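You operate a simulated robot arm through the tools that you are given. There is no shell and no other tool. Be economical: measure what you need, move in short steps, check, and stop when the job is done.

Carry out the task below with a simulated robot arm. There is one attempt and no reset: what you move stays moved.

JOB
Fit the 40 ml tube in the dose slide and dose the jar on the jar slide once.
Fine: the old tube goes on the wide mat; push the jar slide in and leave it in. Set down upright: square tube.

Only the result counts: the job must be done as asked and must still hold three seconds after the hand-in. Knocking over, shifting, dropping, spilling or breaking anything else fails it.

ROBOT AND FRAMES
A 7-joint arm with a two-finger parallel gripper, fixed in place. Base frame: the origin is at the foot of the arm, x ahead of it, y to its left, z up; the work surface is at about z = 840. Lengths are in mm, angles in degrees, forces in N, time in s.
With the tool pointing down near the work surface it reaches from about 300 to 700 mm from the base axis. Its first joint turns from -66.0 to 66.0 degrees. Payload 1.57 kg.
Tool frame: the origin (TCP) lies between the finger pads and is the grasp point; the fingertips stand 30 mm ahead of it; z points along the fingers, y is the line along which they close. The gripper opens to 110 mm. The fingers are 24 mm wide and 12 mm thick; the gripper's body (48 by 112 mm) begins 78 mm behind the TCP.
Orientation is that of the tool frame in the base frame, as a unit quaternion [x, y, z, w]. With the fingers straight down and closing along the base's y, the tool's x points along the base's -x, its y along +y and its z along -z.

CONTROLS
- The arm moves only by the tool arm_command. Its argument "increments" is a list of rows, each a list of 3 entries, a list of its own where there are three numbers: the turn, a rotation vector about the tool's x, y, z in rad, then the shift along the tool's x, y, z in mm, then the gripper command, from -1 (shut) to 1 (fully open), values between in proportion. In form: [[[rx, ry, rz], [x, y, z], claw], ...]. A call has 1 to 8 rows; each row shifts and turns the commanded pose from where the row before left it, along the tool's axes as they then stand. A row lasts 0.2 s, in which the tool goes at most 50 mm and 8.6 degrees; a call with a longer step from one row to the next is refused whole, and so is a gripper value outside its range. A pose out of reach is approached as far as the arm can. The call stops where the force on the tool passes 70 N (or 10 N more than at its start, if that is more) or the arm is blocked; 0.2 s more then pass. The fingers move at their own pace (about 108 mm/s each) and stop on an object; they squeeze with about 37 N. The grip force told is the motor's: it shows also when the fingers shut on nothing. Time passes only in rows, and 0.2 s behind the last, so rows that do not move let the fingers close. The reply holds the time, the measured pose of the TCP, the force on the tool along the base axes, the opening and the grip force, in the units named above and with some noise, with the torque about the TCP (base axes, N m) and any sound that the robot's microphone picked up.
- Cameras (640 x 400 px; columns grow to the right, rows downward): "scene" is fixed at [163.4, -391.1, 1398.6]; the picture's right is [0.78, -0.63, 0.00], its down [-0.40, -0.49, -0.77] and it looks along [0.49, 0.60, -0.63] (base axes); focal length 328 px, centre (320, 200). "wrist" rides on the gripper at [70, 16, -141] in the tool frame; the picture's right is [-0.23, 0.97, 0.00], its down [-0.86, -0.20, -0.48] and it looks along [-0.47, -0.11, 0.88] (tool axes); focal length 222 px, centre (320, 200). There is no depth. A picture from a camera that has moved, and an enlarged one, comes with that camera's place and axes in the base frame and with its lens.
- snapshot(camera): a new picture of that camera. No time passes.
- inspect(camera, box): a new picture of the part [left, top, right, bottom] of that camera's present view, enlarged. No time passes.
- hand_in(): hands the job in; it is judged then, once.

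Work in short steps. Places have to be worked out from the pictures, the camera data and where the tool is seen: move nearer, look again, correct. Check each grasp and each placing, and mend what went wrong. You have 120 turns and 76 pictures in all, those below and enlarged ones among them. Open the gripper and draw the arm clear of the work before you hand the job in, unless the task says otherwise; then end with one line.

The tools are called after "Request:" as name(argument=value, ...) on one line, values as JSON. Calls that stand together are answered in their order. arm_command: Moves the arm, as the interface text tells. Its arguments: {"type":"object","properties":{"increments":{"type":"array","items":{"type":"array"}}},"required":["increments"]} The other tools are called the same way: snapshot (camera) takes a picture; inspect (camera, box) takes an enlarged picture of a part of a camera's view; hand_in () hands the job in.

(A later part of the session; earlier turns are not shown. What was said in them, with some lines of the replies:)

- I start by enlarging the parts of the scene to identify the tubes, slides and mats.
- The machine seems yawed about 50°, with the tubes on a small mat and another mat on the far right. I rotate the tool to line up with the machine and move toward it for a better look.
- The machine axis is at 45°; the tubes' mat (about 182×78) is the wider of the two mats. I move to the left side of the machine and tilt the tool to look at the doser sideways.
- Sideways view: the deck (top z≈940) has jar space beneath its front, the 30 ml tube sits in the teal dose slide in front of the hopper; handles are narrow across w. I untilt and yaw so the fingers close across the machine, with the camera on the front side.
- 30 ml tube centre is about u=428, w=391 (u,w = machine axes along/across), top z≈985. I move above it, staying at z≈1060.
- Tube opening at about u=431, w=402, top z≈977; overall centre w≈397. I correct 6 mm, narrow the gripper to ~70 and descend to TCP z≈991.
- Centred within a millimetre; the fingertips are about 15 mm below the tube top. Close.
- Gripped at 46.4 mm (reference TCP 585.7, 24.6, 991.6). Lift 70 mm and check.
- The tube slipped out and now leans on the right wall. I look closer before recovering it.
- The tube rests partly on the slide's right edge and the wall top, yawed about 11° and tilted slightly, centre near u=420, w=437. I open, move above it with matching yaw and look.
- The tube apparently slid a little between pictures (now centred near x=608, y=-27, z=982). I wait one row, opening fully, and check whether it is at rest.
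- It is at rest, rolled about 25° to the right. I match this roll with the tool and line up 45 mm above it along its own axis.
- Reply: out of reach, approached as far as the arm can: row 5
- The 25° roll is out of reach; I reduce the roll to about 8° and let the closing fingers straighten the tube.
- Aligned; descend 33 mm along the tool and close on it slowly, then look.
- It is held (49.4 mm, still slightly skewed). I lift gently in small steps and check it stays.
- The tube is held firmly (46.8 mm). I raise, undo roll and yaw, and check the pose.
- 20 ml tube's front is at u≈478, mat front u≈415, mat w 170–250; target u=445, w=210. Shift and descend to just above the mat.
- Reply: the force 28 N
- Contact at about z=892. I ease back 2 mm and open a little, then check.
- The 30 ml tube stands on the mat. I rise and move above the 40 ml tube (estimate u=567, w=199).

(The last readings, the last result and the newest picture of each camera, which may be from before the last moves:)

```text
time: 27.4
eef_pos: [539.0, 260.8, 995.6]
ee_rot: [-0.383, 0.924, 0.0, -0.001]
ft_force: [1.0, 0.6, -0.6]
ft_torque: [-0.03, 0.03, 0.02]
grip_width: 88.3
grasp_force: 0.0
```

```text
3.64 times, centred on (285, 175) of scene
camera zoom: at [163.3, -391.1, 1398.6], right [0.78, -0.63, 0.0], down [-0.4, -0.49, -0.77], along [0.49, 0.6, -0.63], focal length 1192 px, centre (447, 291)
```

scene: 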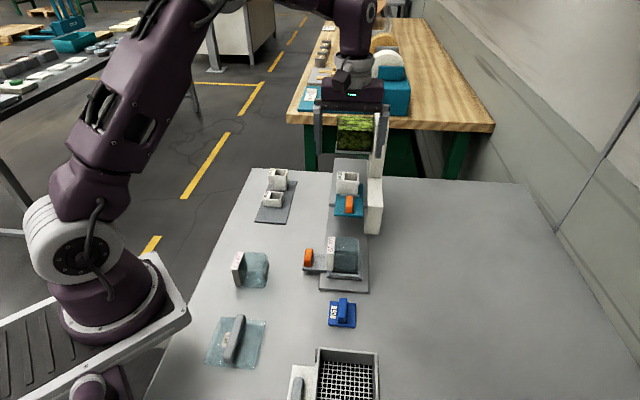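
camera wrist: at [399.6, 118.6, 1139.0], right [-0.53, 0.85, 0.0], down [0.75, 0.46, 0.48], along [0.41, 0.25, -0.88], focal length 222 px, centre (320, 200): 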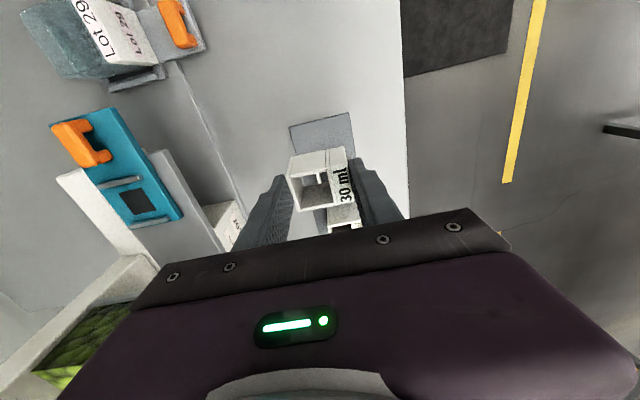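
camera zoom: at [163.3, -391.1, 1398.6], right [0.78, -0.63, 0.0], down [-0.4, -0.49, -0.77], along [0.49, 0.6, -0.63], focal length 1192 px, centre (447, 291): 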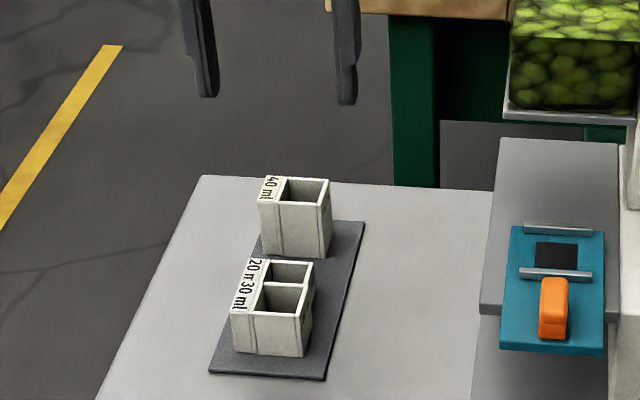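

40 ml tube top centre ≈ (536, 247, 900): u=553, w=205. Correct and descend part-way, then check.

Request:
arm_command(increments=[[[0, 0, 0], [6, -4, 0], 0.5], [[0, 0, 0], [6.5, -4.3, 15], 0.5], [[0, 0, 0], [0, 0, 20], 0.4], [[0, 0, 0], [0, 0, 20], 0.4]])

Request:
inspect(camera="wrist", box=[200, 90, 440, 240])

```text
time: 28.4
eef_pos: [540.5, 244.7, 943.6]
ee_rot: [-0.382, 0.924, 0.001, 0.0]
ft_force: [0.5, -0.4, 0.0]
ft_torque: [0.02, 0.02, 0.01]
grip_width: 77.0
grasp_force: 0.0
```

```text
2.67 times, centred on (320, 165) of wrist
camera zoom: at [479.6, 207.0, 1085.2], right [-0.53, 0.85, 0.0], down [0.75, 0.46, 0.48], along [0.41, 0.25, -0.88], focal length 592 px, centre (320, 293)
```

zoom: 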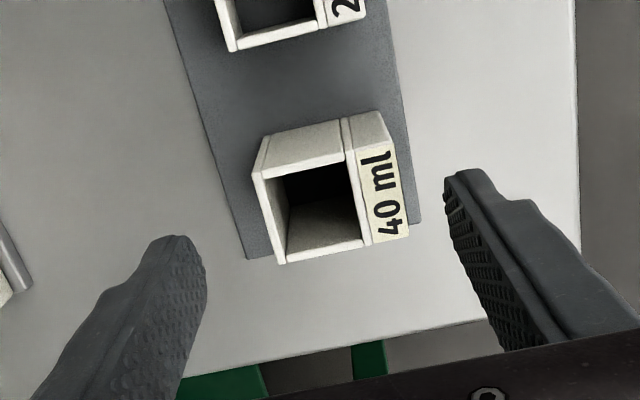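

Request:
arm_command(increments=[[[0, 0, 0], [1.8, 4.3, 10], 0.4], [[0, 0, 0], [0, 0, 15], 0.4], [[0, 0, 0], [0, 0, 15], 0.3], [[0, 0, 0], [0, 0, 0], 0], [[0, 0, 0], [0, 0, 0], -1], [[0, 0, 0], [0, 0, 0], -1], [[0, 0, 0], [0, 0, 0], -1]])

Request:
inspect(camera="wrist", box=[200, 90, 440, 240])

```text
time: 30.0
eef_pos: [534.6, 245.5, 903.1]
ee_rot: [-0.382, 0.924, 0.0, -0.001]
ft_force: [-0.4, 0.3, -0.2]
ft_torque: [0.05, -0.01, 0.01]
grip_width: 46.3
grasp_force: 37.4
```

```text
2.67 times, centred on (320, 165) of wrist
camera zoom: at [475.1, 207.5, 1044.7], right [-0.53, 0.85, 0.0], down [0.75, 0.46, 0.48], along [0.41, 0.25, -0.88], focal length 592 px, centre (320, 293)
```

zoom: 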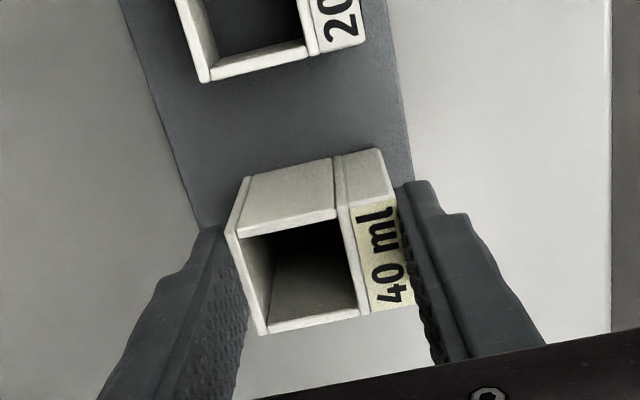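

Grip is good (46.3 mm), tube centre about 2 mm ahead of the TCP. Lift slowly.

Request:
arm_command(increments=[[[0, 0, 0], [0, 0, -3], -1], [[0, 0, 0], [0, 0, -8], -1], [[0, 0, 0], [0, 0, -15], -1], [[0, 0, 0], [0, 0, -25], -1], [[0, 0, 0], [0, 0, -40], -1], [[0, 0, 0], [0, 0, -40], -1], [[0, 0, 0], [0, 0, -40], -1]])

```text
time: 31.6
eef_pos: [535.2, 246.9, 1075.6]
ee_rot: [-0.383, 0.924, 0.001, -0.001]
ft_force: [0.0, -0.6, -1.4]
ft_torque: [-0.04, 0.04, -0.03]
grip_width: 46.1
grasp_force: 36.5
```

Held well. Slide hole is at about u=428, w=401, z=951. I bring the tube back along u first, then across to above the slot.

Request:
arm_command(increments=[[[0, 0, 0], [42, 0, 0], -1], [[0, 0, 0], [42, 0, 0], -1], [[0, 0, 0], [43, 0, 0], -1], [[0, 0, 0], [0, -48, 0], -1], [[0, 0, 0], [0, -48, 0], -1], [[0, 0, 0], [0, -48, 0], -1], [[0, 0, 0], [0, -48, 0], -1]])

Request:
inspect(camera="scene", box=[310, 110, 400, 220])

Request:
inspect(camera="wrist", box=[200, 50, 440, 240])

```text
time: 33.2
eef_pos: [582.1, 21.2, 1072.0]
ee_rot: [-0.383, 0.924, 0.002, 0.0]
ft_force: [0.1, 0.0, -0.6]
ft_torque: [0.01, 0.02, 0.03]
grip_width: 46.3
grasp_force: 36.9
```

```text
3.64 times, centred on (355, 165) of scene
camera zoom: at [163.4, -391.1, 1398.6], right [0.78, -0.63, 0.0], down [-0.4, -0.49, -0.77], along [0.49, 0.6, -0.63], focal length 1192 px, centre (193, 327)
```

zoom: 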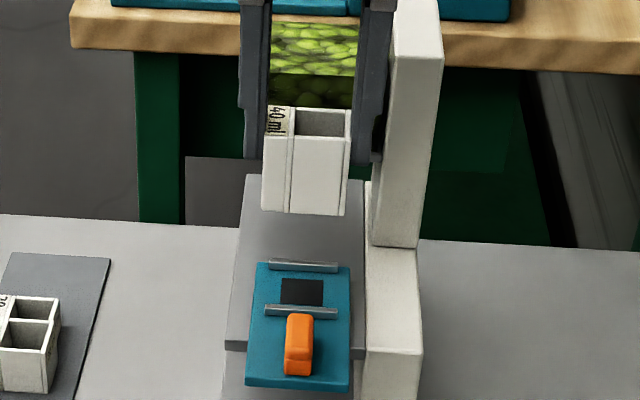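

```text
2.11 times, centred on (320, 145) of wrist
camera zoom: at [522.1, -17.8, 1213.8], right [-0.53, 0.85, 0.0], down [0.75, 0.46, 0.48], along [0.41, 0.25, -0.88], focal length 468 px, centre (320, 316)
```

zoom: 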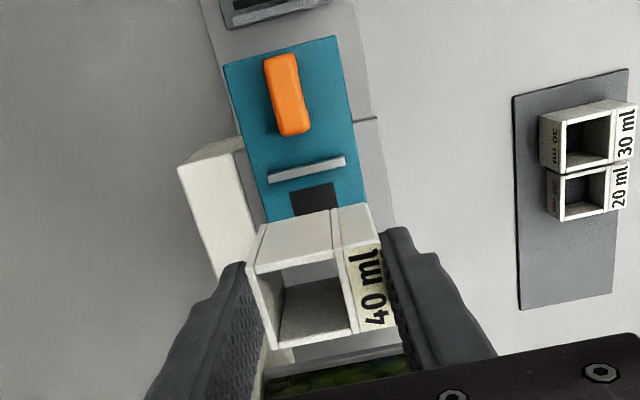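

Request:
arm_command(increments=[[[0, 0, 0], [0, 0, 20], -1], [[0, 0, 0], [0, 0, 18], -1], [[0, 0, 0], [0, 0, 10], -1]])

Request:
inspect(camera="scene", box=[325, 150, 385, 210])

Request:
inspect(camera="wrist", box=[250, 80, 400, 220])

```text
time: 34.0
eef_pos: [581.2, 19.9, 1025.3]
ee_rot: [-0.383, 0.924, 0.001, -0.001]
ft_force: [-0.3, -0.5, -0.3]
ft_torque: [0.0, -0.01, 0.0]
grip_width: 46.3
grasp_force: 36.8
```

```text
6.67 times, centred on (355, 180) of scene
camera zoom: at [163.4, -391.1, 1398.6], right [0.78, -0.63, 0.0], down [-0.4, -0.49, -0.77], along [0.49, 0.6, -0.63], focal length 2186 px, centre (87, 333)
```

zoom: 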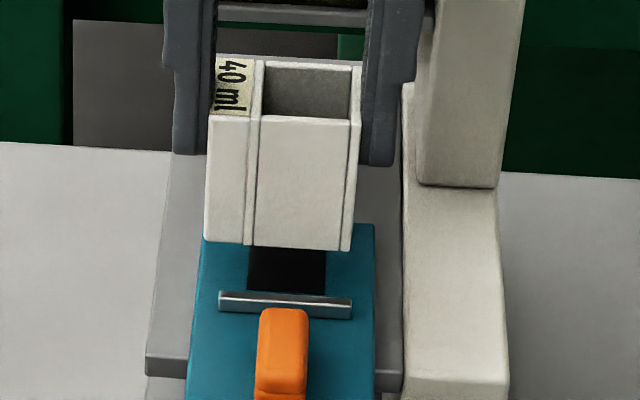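

```text
2.86 times, centred on (325, 150) of wrist
camera zoom: at [520.9, -17.6, 1166.4], right [-0.53, 0.85, 0.0], down [0.75, 0.46, 0.48], along [0.41, 0.25, -0.88], focal length 635 px, centre (306, 343)
```

zoom: 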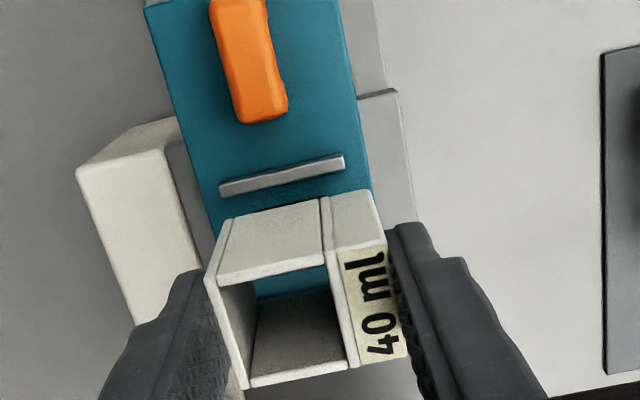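

The slot's lips are centred at u≈425, w≈400.5; the tube sits about 1.5 mm too deep and 2 mm too far right. I correct and lower in small steps.

Request:
arm_command(increments=[[[0, 0, 0], [1.5, 2, 0], -1], [[0, 0, 0], [0, 0, 4], -1], [[0, 0, 0], [0, 0, 3], -1], [[0, 0, 0], [0, 0, 2], -1], [[0, 0, 0], [0, 0, 0], -1]])

```text
time: 35.2
eef_pos: [577.2, 22.6, 1016.4]
ee_rot: [-0.383, 0.924, 0.0, -0.001]
ft_force: [1.0, 0.2, -0.3]
ft_torque: [0.01, 0.01, 0.0]
grip_width: 46.6
grasp_force: 37.0
```

Request:
arm_command(increments=[[[0, 0, 0], [0, 0, 2], -1]])

Request:
inspect(camera="scene", box=[325, 150, 385, 210])

```text
time: 35.6
eef_pos: [577.8, 22.6, 1015.0]
ee_rot: [-0.382, 0.924, 0.001, 0.0]
ft_force: [-0.4, 0.7, 0.2]
ft_torque: [-0.01, 0.0, -0.01]
grip_width: 46.4
grasp_force: 37.1
```

```text
6.67 times, centred on (355, 180) of scene
camera zoom: at [163.4, -391.1, 1398.6], right [0.78, -0.63, 0.0], down [-0.4, -0.49, -0.77], along [0.49, 0.6, -0.63], focal length 2186 px, centre (87, 333)
```

zoom: 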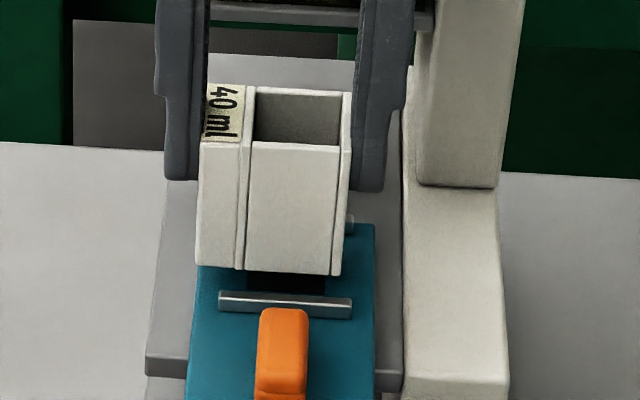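

Request:
arm_command(increments=[[[0, 0, 0], [0, 0, 3], -1], [[0, 0, 0], [0, 0, 2], -1], [[0, 0, 0], [0, 0, 0], -1]])

Request:
arm_command(increments=[[[0, 0, 0], [0, 0, 1.5], -1], [[0, 0, 0], [0, 0, 0], -1]])

Request:
arm_command(increments=[[[0, 0, 0], [0, 0, 1.5], -1], [[0, 0, 0], [0, 0, 0], -1]])

```text
time: 36.4
eef_pos: [578.0, 20.2, 1010.7]
ee_rot: [-0.383, 0.924, 0.001, 0.0]
ft_force: [-0.6, 0.2, -0.7]
ft_torque: [-0.03, 0.03, 0.02]
grip_width: 46.4
grasp_force: 37.4
```

```text
time: 37.0
eef_pos: [578.7, 20.9, 1008.6]
ee_rot: [-0.383, 0.924, 0.0, 0.0]
ft_force: [0.0, -0.1, 0.1]
ft_torque: [-0.02, 0.05, -0.02]
grip_width: 46.5
grasp_force: 36.7
```

```text
time: 37.6
eef_pos: [578.9, 21.6, 1008.0]
ee_rot: [-0.382, 0.924, 0.001, 0.0]
ft_force: [-0.2, -0.2, 0.2]
ft_torque: [-0.01, 0.0, -0.03]
grip_width: 46.4
grasp_force: 37.5
```

Request:
arm_command(increments=[[[0, 0, 0], [0, 0, 1.5], -1], [[0, 0, 0], [0, 0, 0], -1]])

Request:
arm_command(increments=[[[0, 0, 0], [0, 0, 1.5], -1], [[0, 0, 0], [0, 0, 0], -1]])

```text
time: 38.2
eef_pos: [579.6, 22.2, 1004.6]
ee_rot: [-0.383, 0.924, 0.001, 0.0]
ft_force: [-0.2, 0.9, 0.3]
ft_torque: [0.01, 0.0, 0.02]
grip_width: 46.4
grasp_force: 37.2
```

```text
time: 38.8
eef_pos: [579.9, 20.2, 1004.7]
ee_rot: [-0.382, 0.924, 0.001, 0.0]
ft_force: [-1.2, 0.0, 0.9]
ft_torque: [0.0, 0.01, 0.02]
grip_width: 46.6
grasp_force: 36.7
```

Request:
arm_command(increments=[[[0, 0, 0], [0, 0, 1.5], -1], [[0, 0, 0], [0, 0, 0], -1]])

Request:
inspect(camera="scene", box=[325, 150, 385, 210])

```text
time: 39.4
eef_pos: [579.4, 21.7, 1002.8]
ee_rot: [-0.383, 0.924, 0.0, 0.0]
ft_force: [-0.5, 0.0, 6.0]
ft_torque: [0.02, -0.01, 0.0]
grip_width: 46.4
grasp_force: 37.1
```

```text
6.67 times, centred on (355, 180) of scene
camera zoom: at [163.3, -391.1, 1398.7], right [0.78, -0.63, 0.0], down [-0.4, -0.49, -0.77], along [0.49, 0.6, -0.63], focal length 2186 px, centre (87, 333)
```

zoom: 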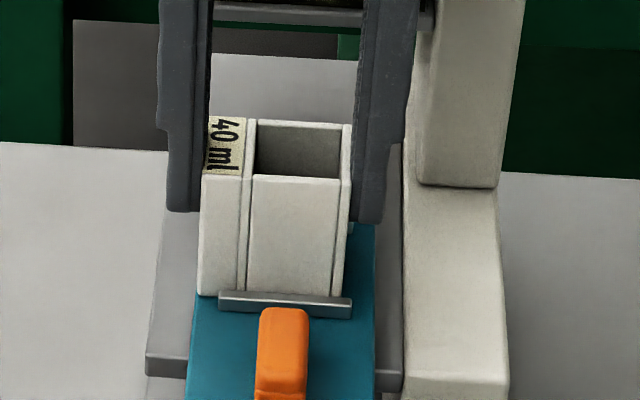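

Seated (6 N contact), between the lips, at the original tube's position. Release and rise.

Request:
arm_command(increments=[[[0, 0, 0], [0, 0, -0.5], -0.05], [[0, 0, 0], [0, 0, 0], 0.15], [[0, 0, 0], [0, 0, 0], 0.2], [[0, 0, 0], [0, 0, -15], 0.2], [[0, 0, 0], [0, 0, -30], 0.2], [[0, 0, 0], [0, 0, -40], 0.2]])

Request:
inspect(camera="scene", box=[280, 140, 400, 290])

Request:
inspect(camera="wrist", box=[200, 0, 440, 240])

```text
time: 40.8
eef_pos: [578.3, 21.4, 1089.9]
ee_rot: [-0.383, 0.924, 0.001, 0.0]
ft_force: [-0.9, 0.8, 0.2]
ft_torque: [0.0, 0.01, -0.01]
grip_width: 66.0
grasp_force: 0.0
```

```text
2.67 times, centred on (340, 215) of scene
camera zoom: at [163.4, -391.1, 1398.6], right [0.78, -0.63, 0.0], down [-0.4, -0.49, -0.77], along [0.49, 0.6, -0.63], focal length 874 px, centre (267, 160)
```

zoom: 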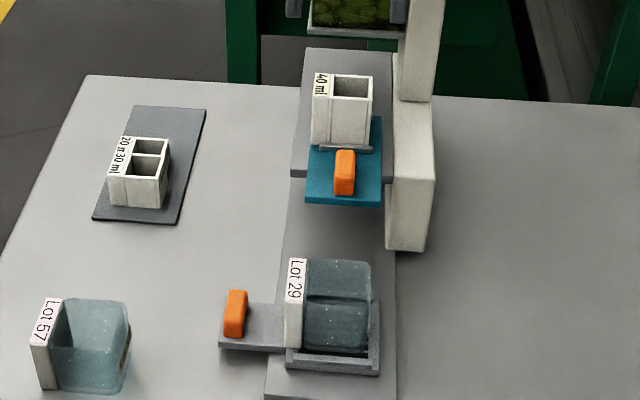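

```text
1.67 times, centred on (320, 120) of wrist
camera zoom: at [517.6, -16.4, 1231.7], right [-0.53, 0.85, 0.0], down [0.75, 0.46, 0.48], along [0.41, 0.25, -0.88], focal length 370 px, centre (320, 333)
```

zoom: 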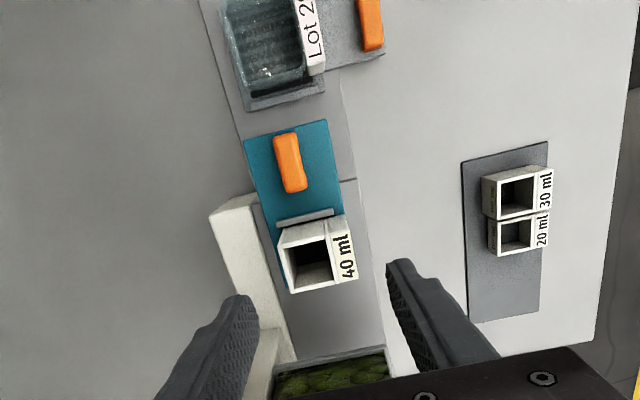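

The 40 ml tube is in place and the mat is tidy. Next the jar slide: its handle is near (437, -19, 874). I move over it and turn the gripper 90° so the body stays clear of the deck while pushing.

Request:
arm_command(increments=[[[0, 0, 0], [32, 18, 0], 0.2], [[0, 0, 0], [32, 18, 0], 0.2], [[0, 0, 0], [32, 18, 0], 0.2], [[0, 0, 0], [32, 18, 0], 0.2], [[0, 0, 0.143], [0, 0, 0], 0.2], [[0, 0, 0.143], [0, 0, 0], 0.2], [[0, 0, 0.143], [0, 0, 0], 0.2], [[0, 0, 0.143], [0, 0, 0], 0.2]])

Request:
arm_command(increments=[[[0, 0, 0.143], [0, 0, 0], 0.2], [[0, 0, 0.143], [0, 0, 0], 0.2], [[0, 0, 0.143], [0, 0, 0], 0.2], [[0, 0, 0.143], [0, 0, 0], 0.2], [[0, 0, 0.143], [0, 0, 0], 0.2], [[0, 0, 0.143], [0, 0, 0], 0.2], [[0, 0, 0.143], [0, 0, 40], 0.2], [[0, 0, 0], [0, 0, 45], 0.2]])

Request:
inspect(camera="wrist", box=[180, 40, 460, 240])

```text
time: 42.6
eef_pos: [436.5, -18.6, 1089.8]
ee_rot: [-0.106, 0.994, 0.0, 0.0]
ft_force: [0.2, 0.3, -0.3]
ft_torque: [-0.01, 0.01, 0.01]
grip_width: 65.9
grasp_force: 0.1
```

```text
time: 44.4
eef_pos: [439.1, -22.3, 1003.0]
ee_rot: [0.384, 0.923, 0.0, 0.0]
ft_force: [0.5, -0.4, -0.4]
ft_torque: [0.02, 0.02, 0.0]
grip_width: 65.9
grasp_force: 0.0
```

```text
2.00 times, centred on (320, 140) of wrist
camera zoom: at [402.0, 38.4, 1144.3], right [0.85, 0.53, 0.0], down [0.46, -0.75, 0.48], along [0.25, -0.41, -0.88], focal length 444 px, centre (320, 320)
```

zoom: 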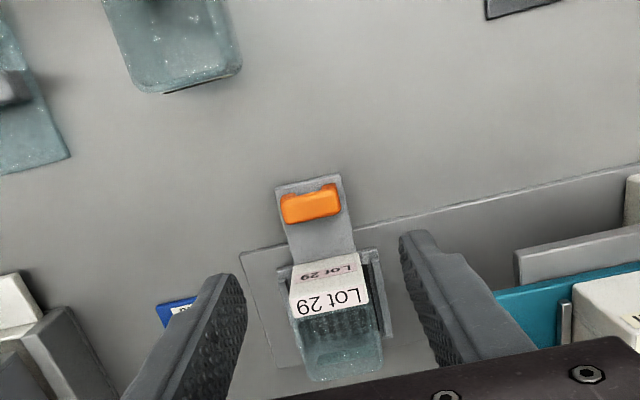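

Request:
arm_command(increments=[[[0, 0, 0], [4.5, -2, 30], 0.2], [[0, 0, 0], [0, 0, 35], 0.2], [[0, 0, 0], [0, 0, 28], 0.2], [[0, 0, 0], [0, 0, 10], 0.2]])

Request:
inspect(camera="wrist", box=[220, 80, 420, 240])

Request:
inspect(camera="scene", box=[270, 200, 390, 300])

```text
time: 45.4
eef_pos: [432.1, -17.9, 901.2]
ee_rot: [0.384, 0.924, 0.0, -0.001]
ft_force: [0.2, 0.9, 0.0]
ft_torque: [-0.03, -0.04, 0.0]
grip_width: 65.9
grasp_force: 0.1
```

```text
2.50 times, centred on (320, 160) of wrist
camera zoom: at [395.9, 41.6, 1043.3], right [0.85, 0.53, 0.0], down [0.46, -0.75, 0.48], along [0.25, -0.41, -0.88], focal length 555 px, centre (320, 300)
```

zoom: 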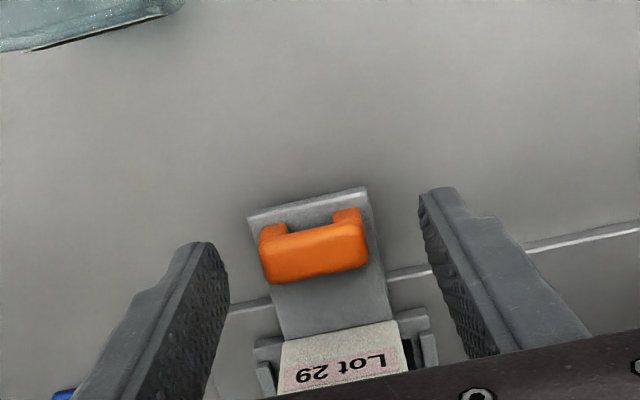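

```text
4.00 times, centred on (330, 250) of scene
camera zoom: at [163.4, -391.1, 1398.6], right [0.78, -0.63, 0.0], down [-0.4, -0.49, -0.77], along [0.49, 0.6, -0.63], focal length 1312 px, centre (280, 0)
```

zoom: 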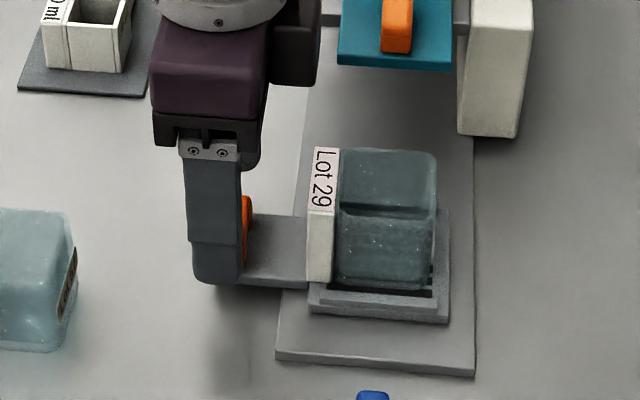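

Request:
arm_command(increments=[[[0, 0, 0], [-3.5, -3, 5], 0.2], [[0, 0, 0], [0, 0, 5], 0.2], [[0, 0, 0], [0, 0, 0], -0.1], [[0, 0, 0], [0, 0, 0], -1], [[0, 0, 0], [0, 0, 0], -1]])

Request:
inspect(camera="wrist", box=[220, 80, 420, 240])

```text
time: 46.6
eef_pos: [433.9, -21.3, 889.3]
ee_rot: [0.384, 0.923, 0.0, 0.0]
ft_force: [-1.1, -2.6, -6.0]
ft_torque: [-0.18, -0.2, 0.14]
grip_width: 35.5
grasp_force: 42.1
```

```text
2.50 times, centred on (320, 160) of wrist
camera zoom: at [397.0, 37.8, 1032.0], right [0.85, 0.53, 0.0], down [0.46, -0.75, 0.48], along [0.25, -0.41, -0.88], focal length 555 px, centre (320, 300)
```

zoom: 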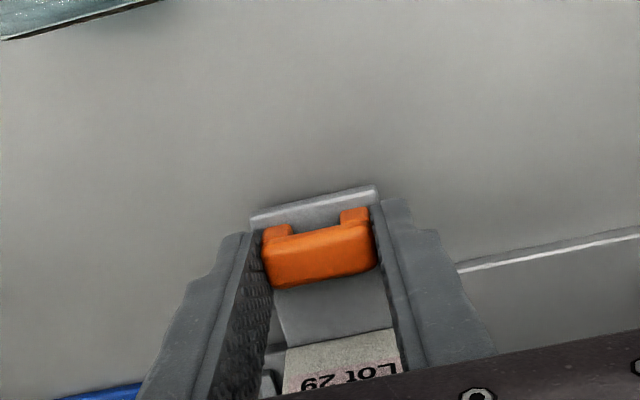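

Handle gripped at 35.5 mm. Push in along +u, first a short test.

Request:
arm_command(increments=[[[0, 0, 0], [0, 5, 0], -1], [[0, 0, 0], [0, 8, 0], -1], [[0, 0, 0], [0, 8, 0], -1]])

Request:
inspect(camera="scene", box=[270, 140, 400, 300])

```text
time: 47.4
eef_pos: [447.7, -6.8, 891.2]
ee_rot: [0.384, 0.923, 0.0, 0.0]
ft_force: [5.2, -5.8, -13.8]
ft_torque: [0.29, 0.54, -0.12]
grip_width: 35.5
grasp_force: 42.6
```

```text
2.50 times, centred on (335, 220) of scene
camera zoom: at [163.7, -391.2, 1398.6], right [0.78, -0.63, 0.0], down [-0.4, -0.49, -0.77], along [0.49, 0.6, -0.63], focal length 820 px, centre (282, 150)
```

zoom: 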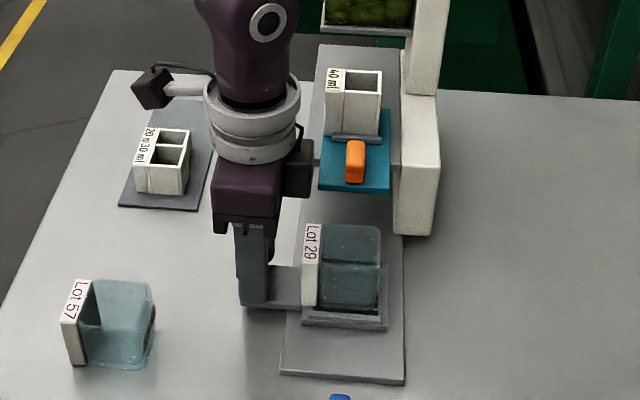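

The slide moves with the jar. To keep the hand clear of the 40 ml tube later, I lean the tool about 11° away from the machine while holding the handle.

Request:
arm_command(increments=[[[0, -0.07, 0], [0, 0, 0], -1], [[0, -0.07, 0], [0, 0, 0], -1], [[0, -0.06, 0], [0, 0, 0], -1]])

```text
time: 48.2
eef_pos: [445.9, -5.2, 888.9]
ee_rot: [0.38, 0.92, -0.038, 0.09]
ft_force: [-9.0, 8.9, -13.1]
ft_torque: [1.09, 0.95, 0.08]
grip_width: 35.3
grasp_force: 41.9
```

Request:
arm_command(increments=[[[0, 0, 0], [0, 0, 0], -0.2], [[0, 0, 0], [0, 0, 0], -0.2], [[0, 0, 0], [0, 0, 0], -1], [[0, 0, 0], [0, 0, 0], -1]])

```text
time: 49.2
eef_pos: [447.8, -6.9, 890.6]
ee_rot: [0.382, 0.919, -0.037, 0.093]
ft_force: [2.2, -1.8, 3.4]
ft_torque: [-0.42, -0.34, 0.05]
grip_width: 35.5
grasp_force: 42.4
```

Request:
arm_command(increments=[[[0, 0, 0], [0, 6, 0], -1], [[0, 0, 0], [0, 10, 0], -1], [[0, 0, 0], [0, 12, 0], -1], [[0, 0, 0], [0, 12, 0], -1], [[0, 0, 0], [0, 10, 0], -1]])

Request:
inspect(camera="scene", box=[270, 130, 400, 290])

```text
time: 50.4
eef_pos: [484.9, 29.0, 890.5]
ee_rot: [0.382, 0.919, -0.038, 0.094]
ft_force: [12.8, -13.1, 10.0]
ft_torque: [-0.07, 0.0, 0.24]
grip_width: 35.7
grasp_force: 42.3
```

```text
2.50 times, centred on (335, 210) of scene
camera zoom: at [163.5, -391.4, 1398.5], right [0.78, -0.63, 0.0], down [-0.4, -0.49, -0.77], along [0.49, 0.6, -0.63], focal length 820 px, centre (282, 175)
```

zoom: 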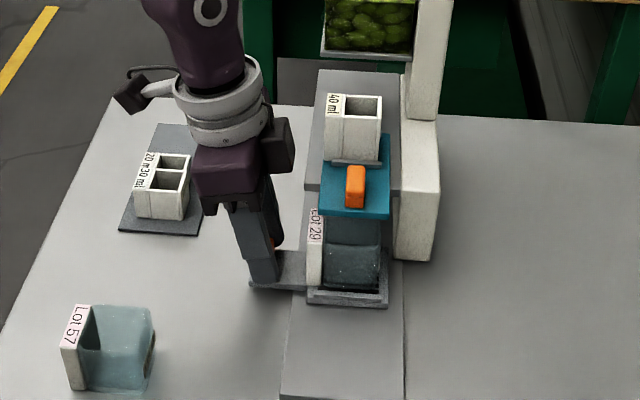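

Request:
arm_command(increments=[[[0, 0, 0], [-1.5, 6, 0], -1], [[0, 0, 0], [-0.5, 10, 0], -1], [[0, 0, 0], [-0.5, 10, 0], -1], [[0, 0, 0], [-0.5, 10, 0], -1]])

```text
time: 51.4
eef_pos: [510.1, 53.8, 889.0]
ee_rot: [0.381, 0.92, -0.037, 0.089]
ft_force: [-16.8, 15.9, 27.4]
ft_torque: [0.46, 0.41, -0.02]
grip_width: 35.6
grasp_force: 42.2
```

Request:
arm_command(increments=[[[0, 0, 0], [1.5, 5, 0], -1], [[0, 0, 0], [0, 5, 0], -1], [[0, 0, 0], [0, 4, 0], -1]])

```text
time: 52.2
eef_pos: [518.1, 62.5, 888.6]
ee_rot: [0.382, 0.919, -0.039, 0.091]
ft_force: [-4.9, 5.0, -19.9]
ft_torque: [0.25, 0.25, -0.04]
grip_width: 35.5
grasp_force: 42.6
```

Request:
arm_command(increments=[[[0, 0, 0], [0, 3, 0.8], -1], [[0, 0, 0], [0, 3, 0], -1], [[0, 0, 0], [0, 3, 0], -1]])

Request:
inspect(camera="scene", box=[290, 140, 400, 260])

```text
time: 53.0
eef_pos: [526.5, 70.9, 889.4]
ee_rot: [0.381, 0.919, -0.038, 0.091]
ft_force: [-12.8, 14.4, -3.4]
ft_torque: [0.12, -0.23, -0.06]
grip_width: 35.6
grasp_force: 42.6
```

```text
3.33 times, centred on (345, 200) of scene
camera zoom: at [163.1, -390.7, 1398.8], right [0.78, -0.63, 0.0], down [-0.4, -0.49, -0.77], along [0.49, 0.6, -0.63], focal length 1093 px, centre (237, 200)
```

zoom: 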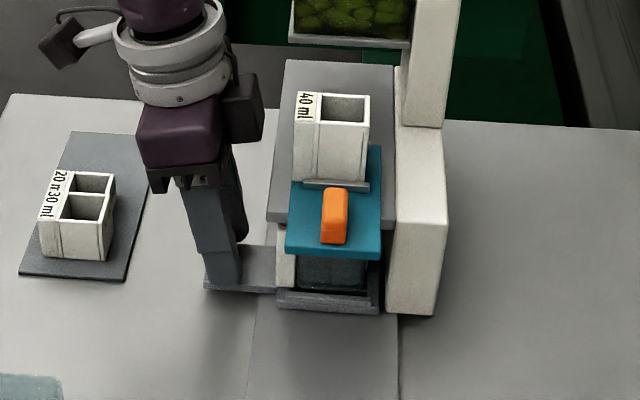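

Request:
arm_command(increments=[[[0, 0, 0], [1, 3, 0], -1], [[0, 0, 0], [0, 3, 0], -1], [[0, 0, 0], [0, 3, 0], -1]])

```text
time: 53.8
eef_pos: [532.4, 75.5, 888.8]
ee_rot: [0.382, 0.919, -0.04, 0.093]
ft_force: [-13.3, 4.9, 20.6]
ft_torque: [0.06, 0.26, 0.12]
grip_width: 35.1
grasp_force: 42.4
```

Request:
arm_command(increments=[[[0, 0, 0], [0.5, 2, -0.5], -1], [[0, 0, 0], [0, 2, 0], -1], [[0, 0, 0], [0, 2, 0], -1]])

```text
time: 54.6
eef_pos: [533.7, 75.7, 889.0]
ee_rot: [0.384, 0.918, -0.043, 0.089]
ft_force: [-23.8, -38.8, -12.9]
ft_torque: [-0.71, 0.06, 0.4]
grip_width: 35.3
grasp_force: 42.2
```

Stop reached at u≈430 (44 N). I relieve the push and release the handle.

Request:
arm_command(increments=[[[0, 0, 0], [0, -3, 0], -1], [[0, 0, 0], [0, 0, 0], -1]])

```text
time: 55.2
eef_pos: [532.9, 77.1, 888.8]
ee_rot: [0.383, 0.919, -0.04, 0.091]
ft_force: [-8.1, -43.3, -23.0]
ft_torque: [-0.76, 0.04, 0.42]
grip_width: 35.6
grasp_force: 42.6
```

Request:
arm_command(increments=[[[0, 0, 0], [0, -2, 0], -1], [[0, 0, 0], [0, 0, 0], -0.2], [[0, 0, 0], [0, 0, 0], 0], [[0, 0, 0], [0, 0, 0], 0]])

Request:
inspect(camera="wrist", box=[200, 40, 440, 240])

```text
time: 56.2
eef_pos: [532.2, 79.0, 890.7]
ee_rot: [0.381, 0.919, -0.038, 0.093]
ft_force: [-0.6, -0.4, -0.2]
ft_torque: [-0.01, -0.01, 0.03]
grip_width: 55.2
grasp_force: 0.0
```

```text
2.00 times, centred on (320, 140) of wrist
camera zoom: at [476.1, 158.4, 1014.9], right [0.85, 0.53, 0.05], down [0.38, -0.67, 0.64], along [0.37, -0.52, -0.77], focal length 444 px, centre (320, 320)
```

zoom: 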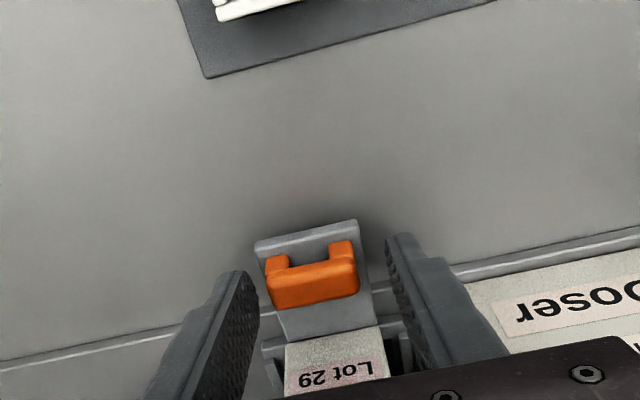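

Jar slide is fully in and released. I withdraw up-left, straighten, and back away toward −u.

Request:
arm_command(increments=[[[0, 0, 0], [0, 0, -15], 0], [[0, 0, 0], [0, 0, -40], 0], [[0, 0, 0], [0, 0, -45], 0], [[0, 0.1, 0], [0, 0, -45], 0], [[0, 0.1, 0], [0, -40, -20], 0], [[0, 0, 0], [0, -45, 0], 0], [[0, 0, -0.143], [0, 0, 0], 0], [[0, 0, -0.143], [0, 0, 0], 0]])

Request:
arm_command(increments=[[[0, 0, -0.143], [0, 0, 0], 0], [[0, 0, -0.143], [0, 0, 0], 0], [[0, 0, -0.143], [0, 0, 0], 0], [[0, 0, -0.143], [0, 0, 0], 0], [[0, 0, -0.143], [0, 0, 0], 0], [[0, 0, -0.143], [0, 0, 0], 0], [[0, 0, -0.143], [0, 0, 0], 0], [[0, 0, -0.143], [0, 0, 0], 0]])

Request:
arm_command(increments=[[[0, 0, -0.141], [0, 0, 0], 0]])

```text
time: 58.0
eef_pos: [451.5, 39.9, 1051.3]
ee_rot: [0.247, 0.969, 0.001, -0.001]
ft_force: [0.2, -0.2, -0.5]
ft_torque: [0.03, 0.03, -0.01]
grip_width: 54.9
grasp_force: 0.1
```

```text
time: 59.8
eef_pos: [450.8, 38.7, 1051.4]
ee_rot: [-0.317, 0.948, 0.001, 0.0]
ft_force: [-1.0, -0.4, 0.2]
ft_torque: [0.03, 0.0, -0.01]
grip_width: 55.1
grasp_force: 0.0
```

```text
time: 60.2
eef_pos: [450.9, 39.0, 1052.6]
ee_rot: [-0.383, 0.924, 0.0, -0.001]
ft_force: [0.0, -0.3, 0.2]
ft_torque: [0.01, 0.01, 0.03]
grip_width: 54.7
grasp_force: 0.0
```

Request:
arm_command(increments=[[[0, 0, 0], [0, -36, 0], 0], [[0, 0, 0], [0, -36, 0], 0], [[0, 0, 0], [0, -37, 0], 0], [[0, -0.122, 0], [0, 0, 0], 0], [[0, -0.122, 0], [0, 0, 0], 0], [[0, -0.122, 0], [0, 0, 0], 0], [[0, -0.122, 0], [0, 0, 0], 0], [[0, -0.122, 0], [0, 0, 0], 0]])

Request:
inspect(camera="wrist", box=[200, 40, 440, 240])

Request:
inspect(camera="scene", box=[290, 110, 400, 260])

```text
time: 62.0
eef_pos: [527.6, -37.3, 1050.5]
ee_rot: [-0.364, 0.881, 0.115, 0.279]
ft_force: [0.3, -0.3, 0.7]
ft_torque: [0.02, 0.01, -0.06]
grip_width: 55.0
grasp_force: 0.1
```

```text
2.00 times, centred on (320, 140) of wrist
camera zoom: at [419.1, -124.0, 1127.0], right [-0.56, 0.82, 0.13], down [0.44, 0.16, 0.88], along [0.7, 0.55, -0.45], focal length 444 px, centre (320, 320)
```

zoom: 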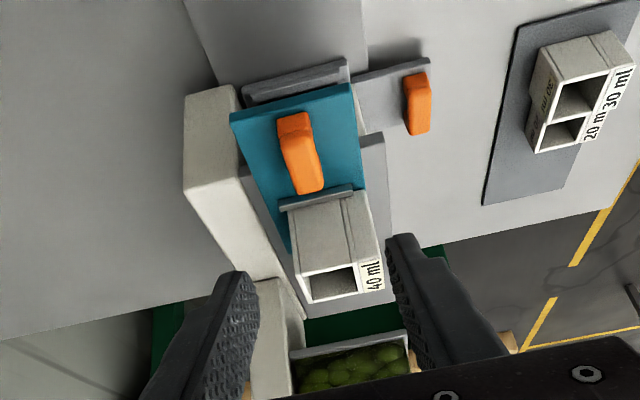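

```text
2.67 times, centred on (345, 185) of scene
camera zoom: at [163.4, -391.1, 1398.6], right [0.78, -0.63, 0.0], down [-0.4, -0.49, -0.77], along [0.49, 0.6, -0.63], focal length 874 px, centre (253, 240)
```

zoom: 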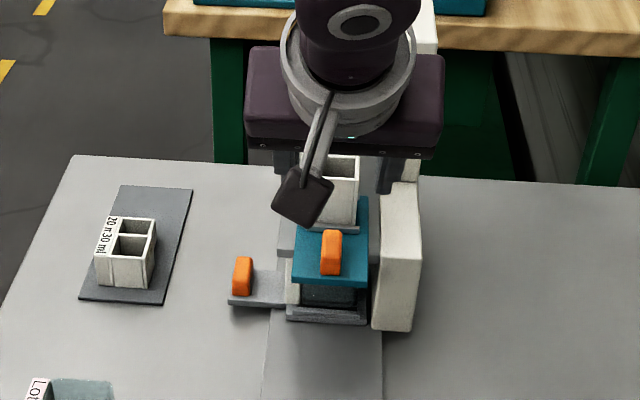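

Handle centre estimated at u≈360, w≈399, top z≈972. I lower the tilted gripper onto it.

Request:
arm_command(increments=[[[0, 0, 0], [9, 0, 14], 0], [[0, 0, 0], [9, 0, 14], 0], [[0, 0, 0], [9, 0, 14], 0], [[0, 0, 0], [7, 0, 14], 0]])

Request:
inspect(camera="wrist", box=[220, 100, 400, 240])

```text
time: 63.0
eef_pos: [531.7, -35.9, 985.2]
ee_rot: [-0.365, 0.881, 0.116, 0.278]
ft_force: [-0.3, 1.2, 0.0]
ft_torque: [-0.01, -0.01, -0.01]
grip_width: 55.0
grasp_force: 0.2
```

```text
2.86 times, centred on (310, 170) of wrist
camera zoom: at [422.0, -122.3, 1061.4], right [-0.56, 0.82, 0.13], down [0.44, 0.16, 0.88], along [0.7, 0.55, -0.45], focal length 635 px, centre (349, 286)
```

zoom: 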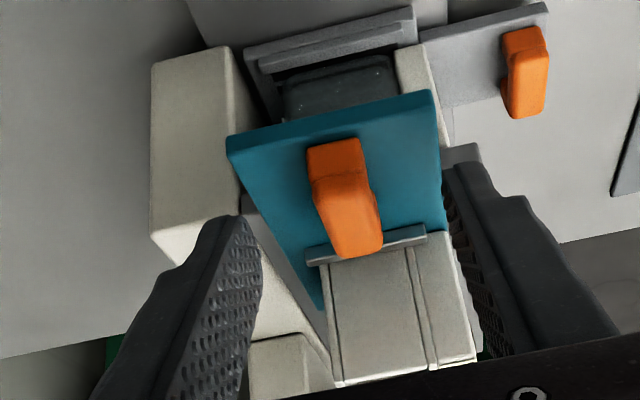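

Request:
arm_command(increments=[[[0, 0, 0], [1.7, 0, 2.5], 0], [[0, 0, 0], [0, 0, 0], -0.5], [[0, 0, 0], [0, 0, 0], -1], [[0, 0, 0], [0, 0, 0], -1], [[0, 0, 0], [0, 0, 0], -1]])

Request:
inspect(camera="wrist", box=[220, 100, 400, 240])

```text
time: 64.2
eef_pos: [530.4, -35.6, 982.0]
ee_rot: [-0.364, 0.882, 0.115, 0.278]
ft_force: [2.0, -0.2, -2.5]
ft_torque: [0.14, -0.16, 0.07]
grip_width: 15.6
grasp_force: 31.1
```

```text
2.86 times, centred on (310, 170) of wrist
camera zoom: at [422.0, -121.8, 1059.2], right [-0.56, 0.82, 0.13], down [0.44, 0.16, 0.88], along [0.7, 0.55, -0.45], focal length 635 px, centre (349, 286)
```

zoom: 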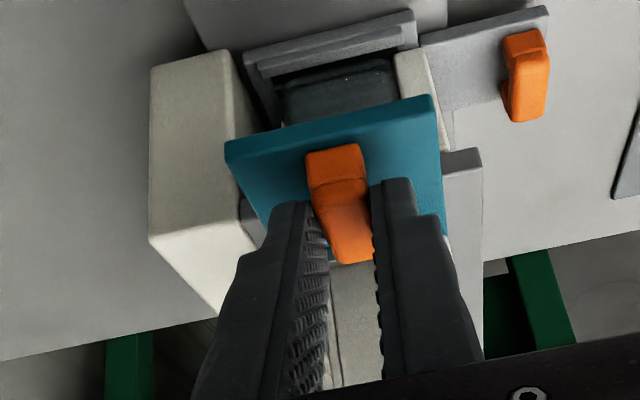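

Handle gripped (15.6 mm). Push the dose slide in along +u.

Request:
arm_command(increments=[[[0, 0, 0], [-4.1, 0, 2.87], -1], [[0, 0, 0], [-6.56, 0, 4.58], -1], [[0, 0, 0], [-8.2, 0, 5.73], -1], [[0, 0, 0], [-8.2, 0, 5.73], -1]])

```text
time: 65.2
eef_pos: [553.5, -10.7, 982.6]
ee_rot: [-0.363, 0.882, 0.113, 0.278]
ft_force: [3.0, -4.4, 2.6]
ft_torque: [-0.68, 0.41, 0.15]
grip_width: 15.6
grasp_force: 31.6
```

Request:
arm_command(increments=[[[0, 0, 0], [-8.2, 0, 5.73], -1], [[0, 0, 0], [-8.2, 0, 5.73], -1], [[0, 0, 0], [-8.2, 0, 5.73], -1]])

Request:
inspect(camera="scene", box=[290, 90, 410, 250])

```text
time: 66.0
eef_pos: [574.7, 10.7, 984.2]
ee_rot: [-0.364, 0.882, 0.116, 0.277]
ft_force: [-0.7, -0.5, 8.3]
ft_torque: [-0.34, 0.29, 0.09]
grip_width: 15.6
grasp_force: 30.5
```

```text
2.50 times, centred on (350, 170) of scene
camera zoom: at [163.2, -391.1, 1398.7], right [0.78, -0.63, 0.0], down [-0.4, -0.49, -0.77], along [0.49, 0.6, -0.63], focal length 820 px, centre (245, 275)
```

zoom: 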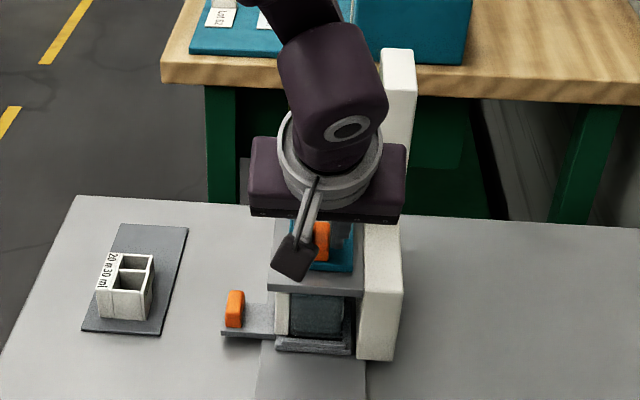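

Request:
arm_command(increments=[[[0, 0, 0], [-7.5, 0, 6.2], -1], [[0, 0, 0], [-8.2, 0, 5.73], -1], [[0, 0, 0], [-5, 0, 3.5], -1]])

```text
time: 66.8
eef_pos: [595.2, 28.1, 982.6]
ee_rot: [-0.365, 0.881, 0.116, 0.277]
ft_force: [-5.2, 3.5, 8.6]
ft_torque: [0.65, -0.5, 0.01]
grip_width: 15.9
grasp_force: 31.0
```

Request:
arm_command(increments=[[[0, 0, 0], [-4.1, 0, 2.5], -1], [[0, 0, 0], [-4.1, 0, 2.5], -1]])

```text
time: 67.4
eef_pos: [598.6, 33.6, 981.8]
ee_rot: [-0.363, 0.883, 0.115, 0.274]
ft_force: [-20.2, -10.9, -6.9]
ft_torque: [-0.39, 0.5, 0.16]
grip_width: 15.8
grasp_force: 31.2
```

Request:
arm_command(increments=[[[0, 0, 0], [-3.3, 0, 2.3], -1], [[0, 0, 0], [0, 0, 0], -1], [[0, 0, 0], [0, 0, 0], -1]])

Request:
inspect(camera="wrist", box=[200, 60, 440, 240])

```text
time: 68.2
eef_pos: [603.8, 37.2, 984.4]
ee_rot: [-0.364, 0.882, 0.115, 0.277]
ft_force: [-15.7, -13.6, -9.0]
ft_torque: [-0.45, 0.49, 0.14]
grip_width: 15.8
grasp_force: 30.8
```

```text
2.22 times, centred on (320, 150) of wrist
camera zoom: at [494.7, -49.1, 1060.2], right [-0.55, 0.82, 0.13], down [0.44, 0.16, 0.88], along [0.7, 0.55, -0.45], focal length 494 px, centre (320, 311)
```

zoom: 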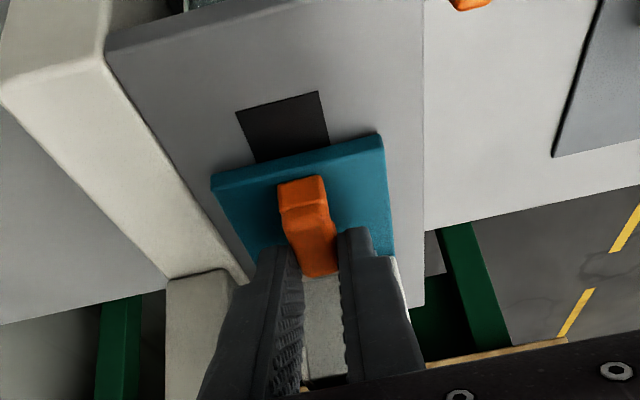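

The deck's drop hole is visible at the out position, confirming the mechanism. I push a little more to make sure the slide is at its stop.

Request:
arm_command(increments=[[[0, 0, 0], [-3.3, 0, 2.3], -1], [[0, 0, 0], [0, 0, 0], -1]])

Request:
arm_command(increments=[[[0, 0, 0], [-3.3, 0, 2.3], -1], [[0, 0, 0], [0, 0, 0], -1]])

Request:
inspect(camera="wrist", box=[200, 60, 440, 240])

```text
time: 68.8
eef_pos: [605.9, 41.4, 985.6]
ee_rot: [-0.364, 0.882, 0.115, 0.278]
ft_force: [-17.5, -15.8, 0.9]
ft_torque: [-0.26, 0.49, 0.37]
grip_width: 15.3
grasp_force: 31.6
```

```text
time: 69.4
eef_pos: [609.3, 43.6, 984.8]
ee_rot: [-0.364, 0.881, 0.115, 0.278]
ft_force: [-13.6, -16.2, 10.6]
ft_torque: [-0.33, 0.45, 0.28]
grip_width: 15.4
grasp_force: 30.9
```

```text
2.22 times, centred on (320, 150) of wrist
camera zoom: at [500.7, -42.4, 1060.5], right [-0.56, 0.82, 0.13], down [0.44, 0.16, 0.88], along [0.7, 0.55, -0.45], focal length 494 px, centre (320, 311)
```

zoom: 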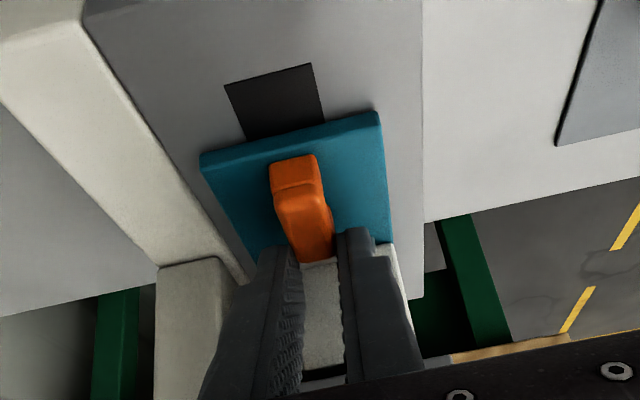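

The fingers slipped along the handle, so the slide is at its stop. I pause, then regrip 13 mm further back.

Request:
arm_command(increments=[[[0, 0, 0], [0, 0, 0], -1], [[0, 0, 0], [0, 0, 0], -0.5], [[0, 0, 0], [0, 0, 0], -0.5], [[0, 0, 0], [10.6, 0, -7.5], -0.5], [[0, 0, 0], [0, 0, 0], -0.5], [[0, 0, 0], [0, 0, 0], -1], [[0, 0, 0], [0, 0, 0], -1], [[0, 0, 0], [0, 0, 0], -1]])

```text
time: 71.2
eef_pos: [601.0, 35.0, 984.2]
ee_rot: [-0.364, 0.882, 0.114, 0.277]
ft_force: [3.7, -6.2, -2.9]
ft_torque: [0.09, -0.11, 0.31]
grip_width: 15.1
grasp_force: 31.6
```

Regripped. Now draw the dose slide back out over the hole.

Request:
arm_command(increments=[[[0, 0, 0], [4.1, 0, -2.87], -1], [[0, 0, 0], [6.56, 0, -4.58], -1], [[0, 0, 0], [8.2, 0, -5.73], -1], [[0, 0, 0], [8.2, 0, -5.73], -1], [[0, 0, 0], [8.2, 0, -5.73], -1], [[0, 0, 0], [8.2, 0, -5.73], -1]])

```text
time: 72.6
eef_pos: [562.8, -2.6, 983.5]
ee_rot: [-0.363, 0.882, 0.115, 0.278]
ft_force: [13.7, -12.6, -9.8]
ft_torque: [-0.19, -0.43, -0.12]
grip_width: 15.5
grasp_force: 30.9
```

Request:
arm_command(increments=[[[0, 0, 0], [8.2, -1, -5.2], -1], [[0, 0, 0], [8.2, -0.3, -5.73], -1], [[0, 0, 0], [6.56, -0.3, -4.58], -1], [[0, 0, 0], [4.9, 0, -3.4], -1]])

Request:
inspect(camera="wrist", box=[200, 60, 440, 240])

```text
time: 73.6
eef_pos: [539.3, -26.6, 984.3]
ee_rot: [-0.364, 0.881, 0.116, 0.278]
ft_force: [4.6, -5.8, -5.8]
ft_torque: [0.14, -0.42, -0.05]
grip_width: 15.4
grasp_force: 31.3
```

```text
2.22 times, centred on (320, 150) of wrist
camera zoom: at [430.5, -113.7, 1059.9], right [-0.56, 0.82, 0.13], down [0.44, 0.16, 0.88], along [0.7, 0.55, -0.45], focal length 494 px, centre (320, 311)
```

zoom: 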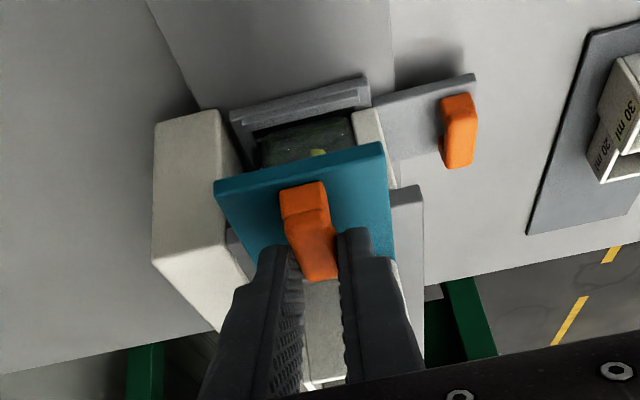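

Green sweets are appearing in the jar. Continue the last centimetre to the out stop.

Request:
arm_command(increments=[[[0, 0, 0], [4.1, 0, -2.87], -1], [[0, 0, 0], [4.1, 0, -2.87], -1], [[0, 0, 0], [0, 0, 0], -1]])

```text
time: 74.4
eef_pos: [532.2, -34.5, 984.8]
ee_rot: [-0.365, 0.881, 0.116, 0.279]
ft_force: [17.8, 14.8, 7.5]
ft_torque: [0.45, -0.54, -0.03]
grip_width: 16.0
grasp_force: 31.5
```

Out stop reached (23 N). I relieve, let the dose fall, open, and take a look.

Request:
arm_command(increments=[[[0, 0, 0], [-1.6, 0, 1.1], -1], [[0, 0, 0], [0, 0, 0], -1], [[0, 0, 0], [0, 0, 0], -0.4], [[0, 0, 0], [0, 0, 0], -0.3], [[0, 0, 0], [0, 0, 0], -0.3]])

Request:
inspect(camera="wrist", box=[220, 60, 400, 220])

```text
time: 75.6
eef_pos: [533.3, -33.8, 982.9]
ee_rot: [-0.364, 0.882, 0.115, 0.277]
ft_force: [0.0, -0.2, 0.2]
ft_torque: [0.0, 0.01, 0.01]
grip_width: 38.7
grasp_force: 0.0
```

```text
2.50 times, centred on (310, 140) of wrist
camera zoom: at [425.0, -120.1, 1059.2], right [-0.56, 0.82, 0.13], down [0.44, 0.16, 0.88], along [0.7, 0.55, -0.45], focal length 555 px, centre (345, 350)
```

zoom: 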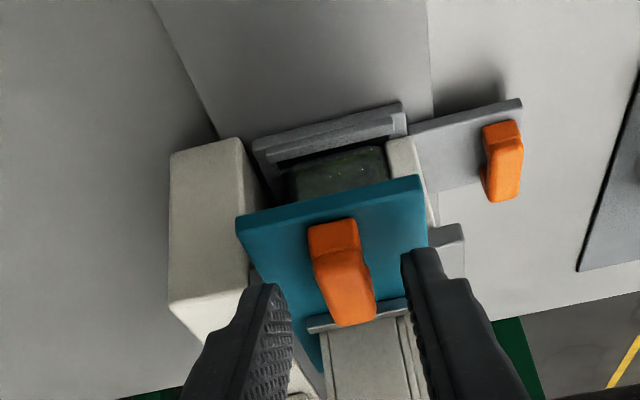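

Released. Withdraw along the tool axis, then up.

Request:
arm_command(increments=[[[0, 0, 0], [0, 0, -15], -0.3], [[0, 0, 0], [0, 0, -35], -0.3], [[0, 0, 0], [0, 0, -40], -0.3], [[0, 0.12, 0], [0, 20, -40], -0.3], [[0, 0.12, 0], [0, 40, -20], 0], [[0, 0.12, 0], [0, 40, 0], 0], [[0, 0.12, 0], [0, 40, 0], 0], [[0, 0.12, 0], [0, 0, 0], 0]])

Request:
inspect(camera="scene", box=[220, 100, 420, 270])

```text
time: 77.4
eef_pos: [377.2, 8.9, 1107.5]
ee_rot: [-0.382, 0.924, 0.002, 0.004]
ft_force: [0.6, -0.1, -0.3]
ft_torque: [0.0, -0.02, 0.01]
grip_width: 54.7
grasp_force: 0.1
```

```text
2.35 times, centred on (320, 185) of scene
camera zoom: at [163.4, -391.0, 1398.6], right [0.78, -0.63, 0.0], down [-0.4, -0.49, -0.77], along [0.49, 0.6, -0.63], focal length 772 px, centre (320, 235)
```

zoom: 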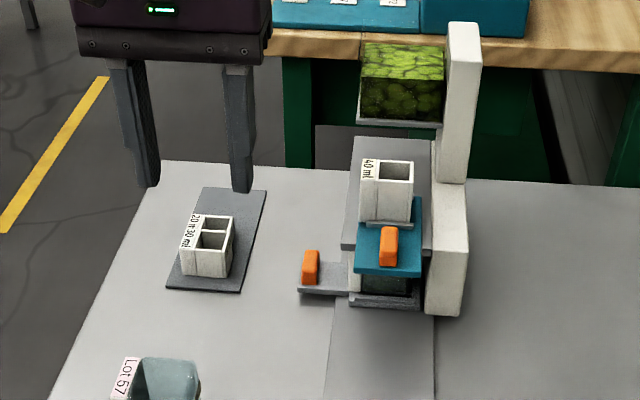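

All seems in order; one enlarged check of tube and jar.

Request:
inspect(camera="scene", box=[310, 155, 380, 235])

```text
5.00 times, centred on (345, 195) of scene
camera zoom: at [163.4, -391.0, 1398.6], right [0.78, -0.63, 0.0], down [-0.4, -0.49, -0.77], along [0.49, 0.6, -0.63], focal length 1640 px, centre (195, 225)
```

zoom: 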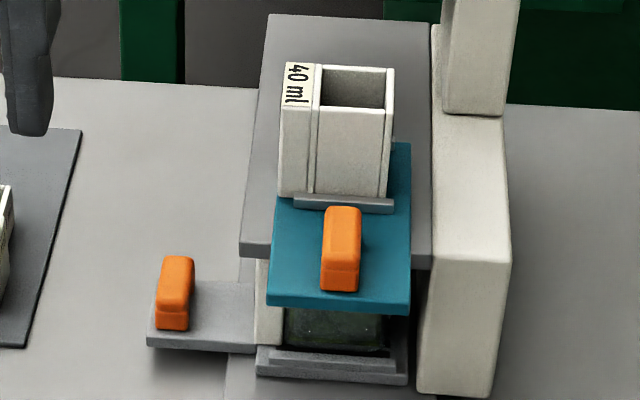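

The tube looks empty with its dose in the jar. The slides and tubes are in place, the gripper is open and the arm is clear, so I hand in.

Request:
hand_in()

```text
The job is handed in.
```

I fitted the 40 ml tube in the dose slide, dosed the jar once, left the jar slide pushed in and stood the 30 ml tube upright on the mat with the other tubes. Three things to know: I took that mat as the "wide" one, the 30 ml tube slipped once and leaned on the doser wall before I regripped it, and I saw green in the jar but did not measure the dose.
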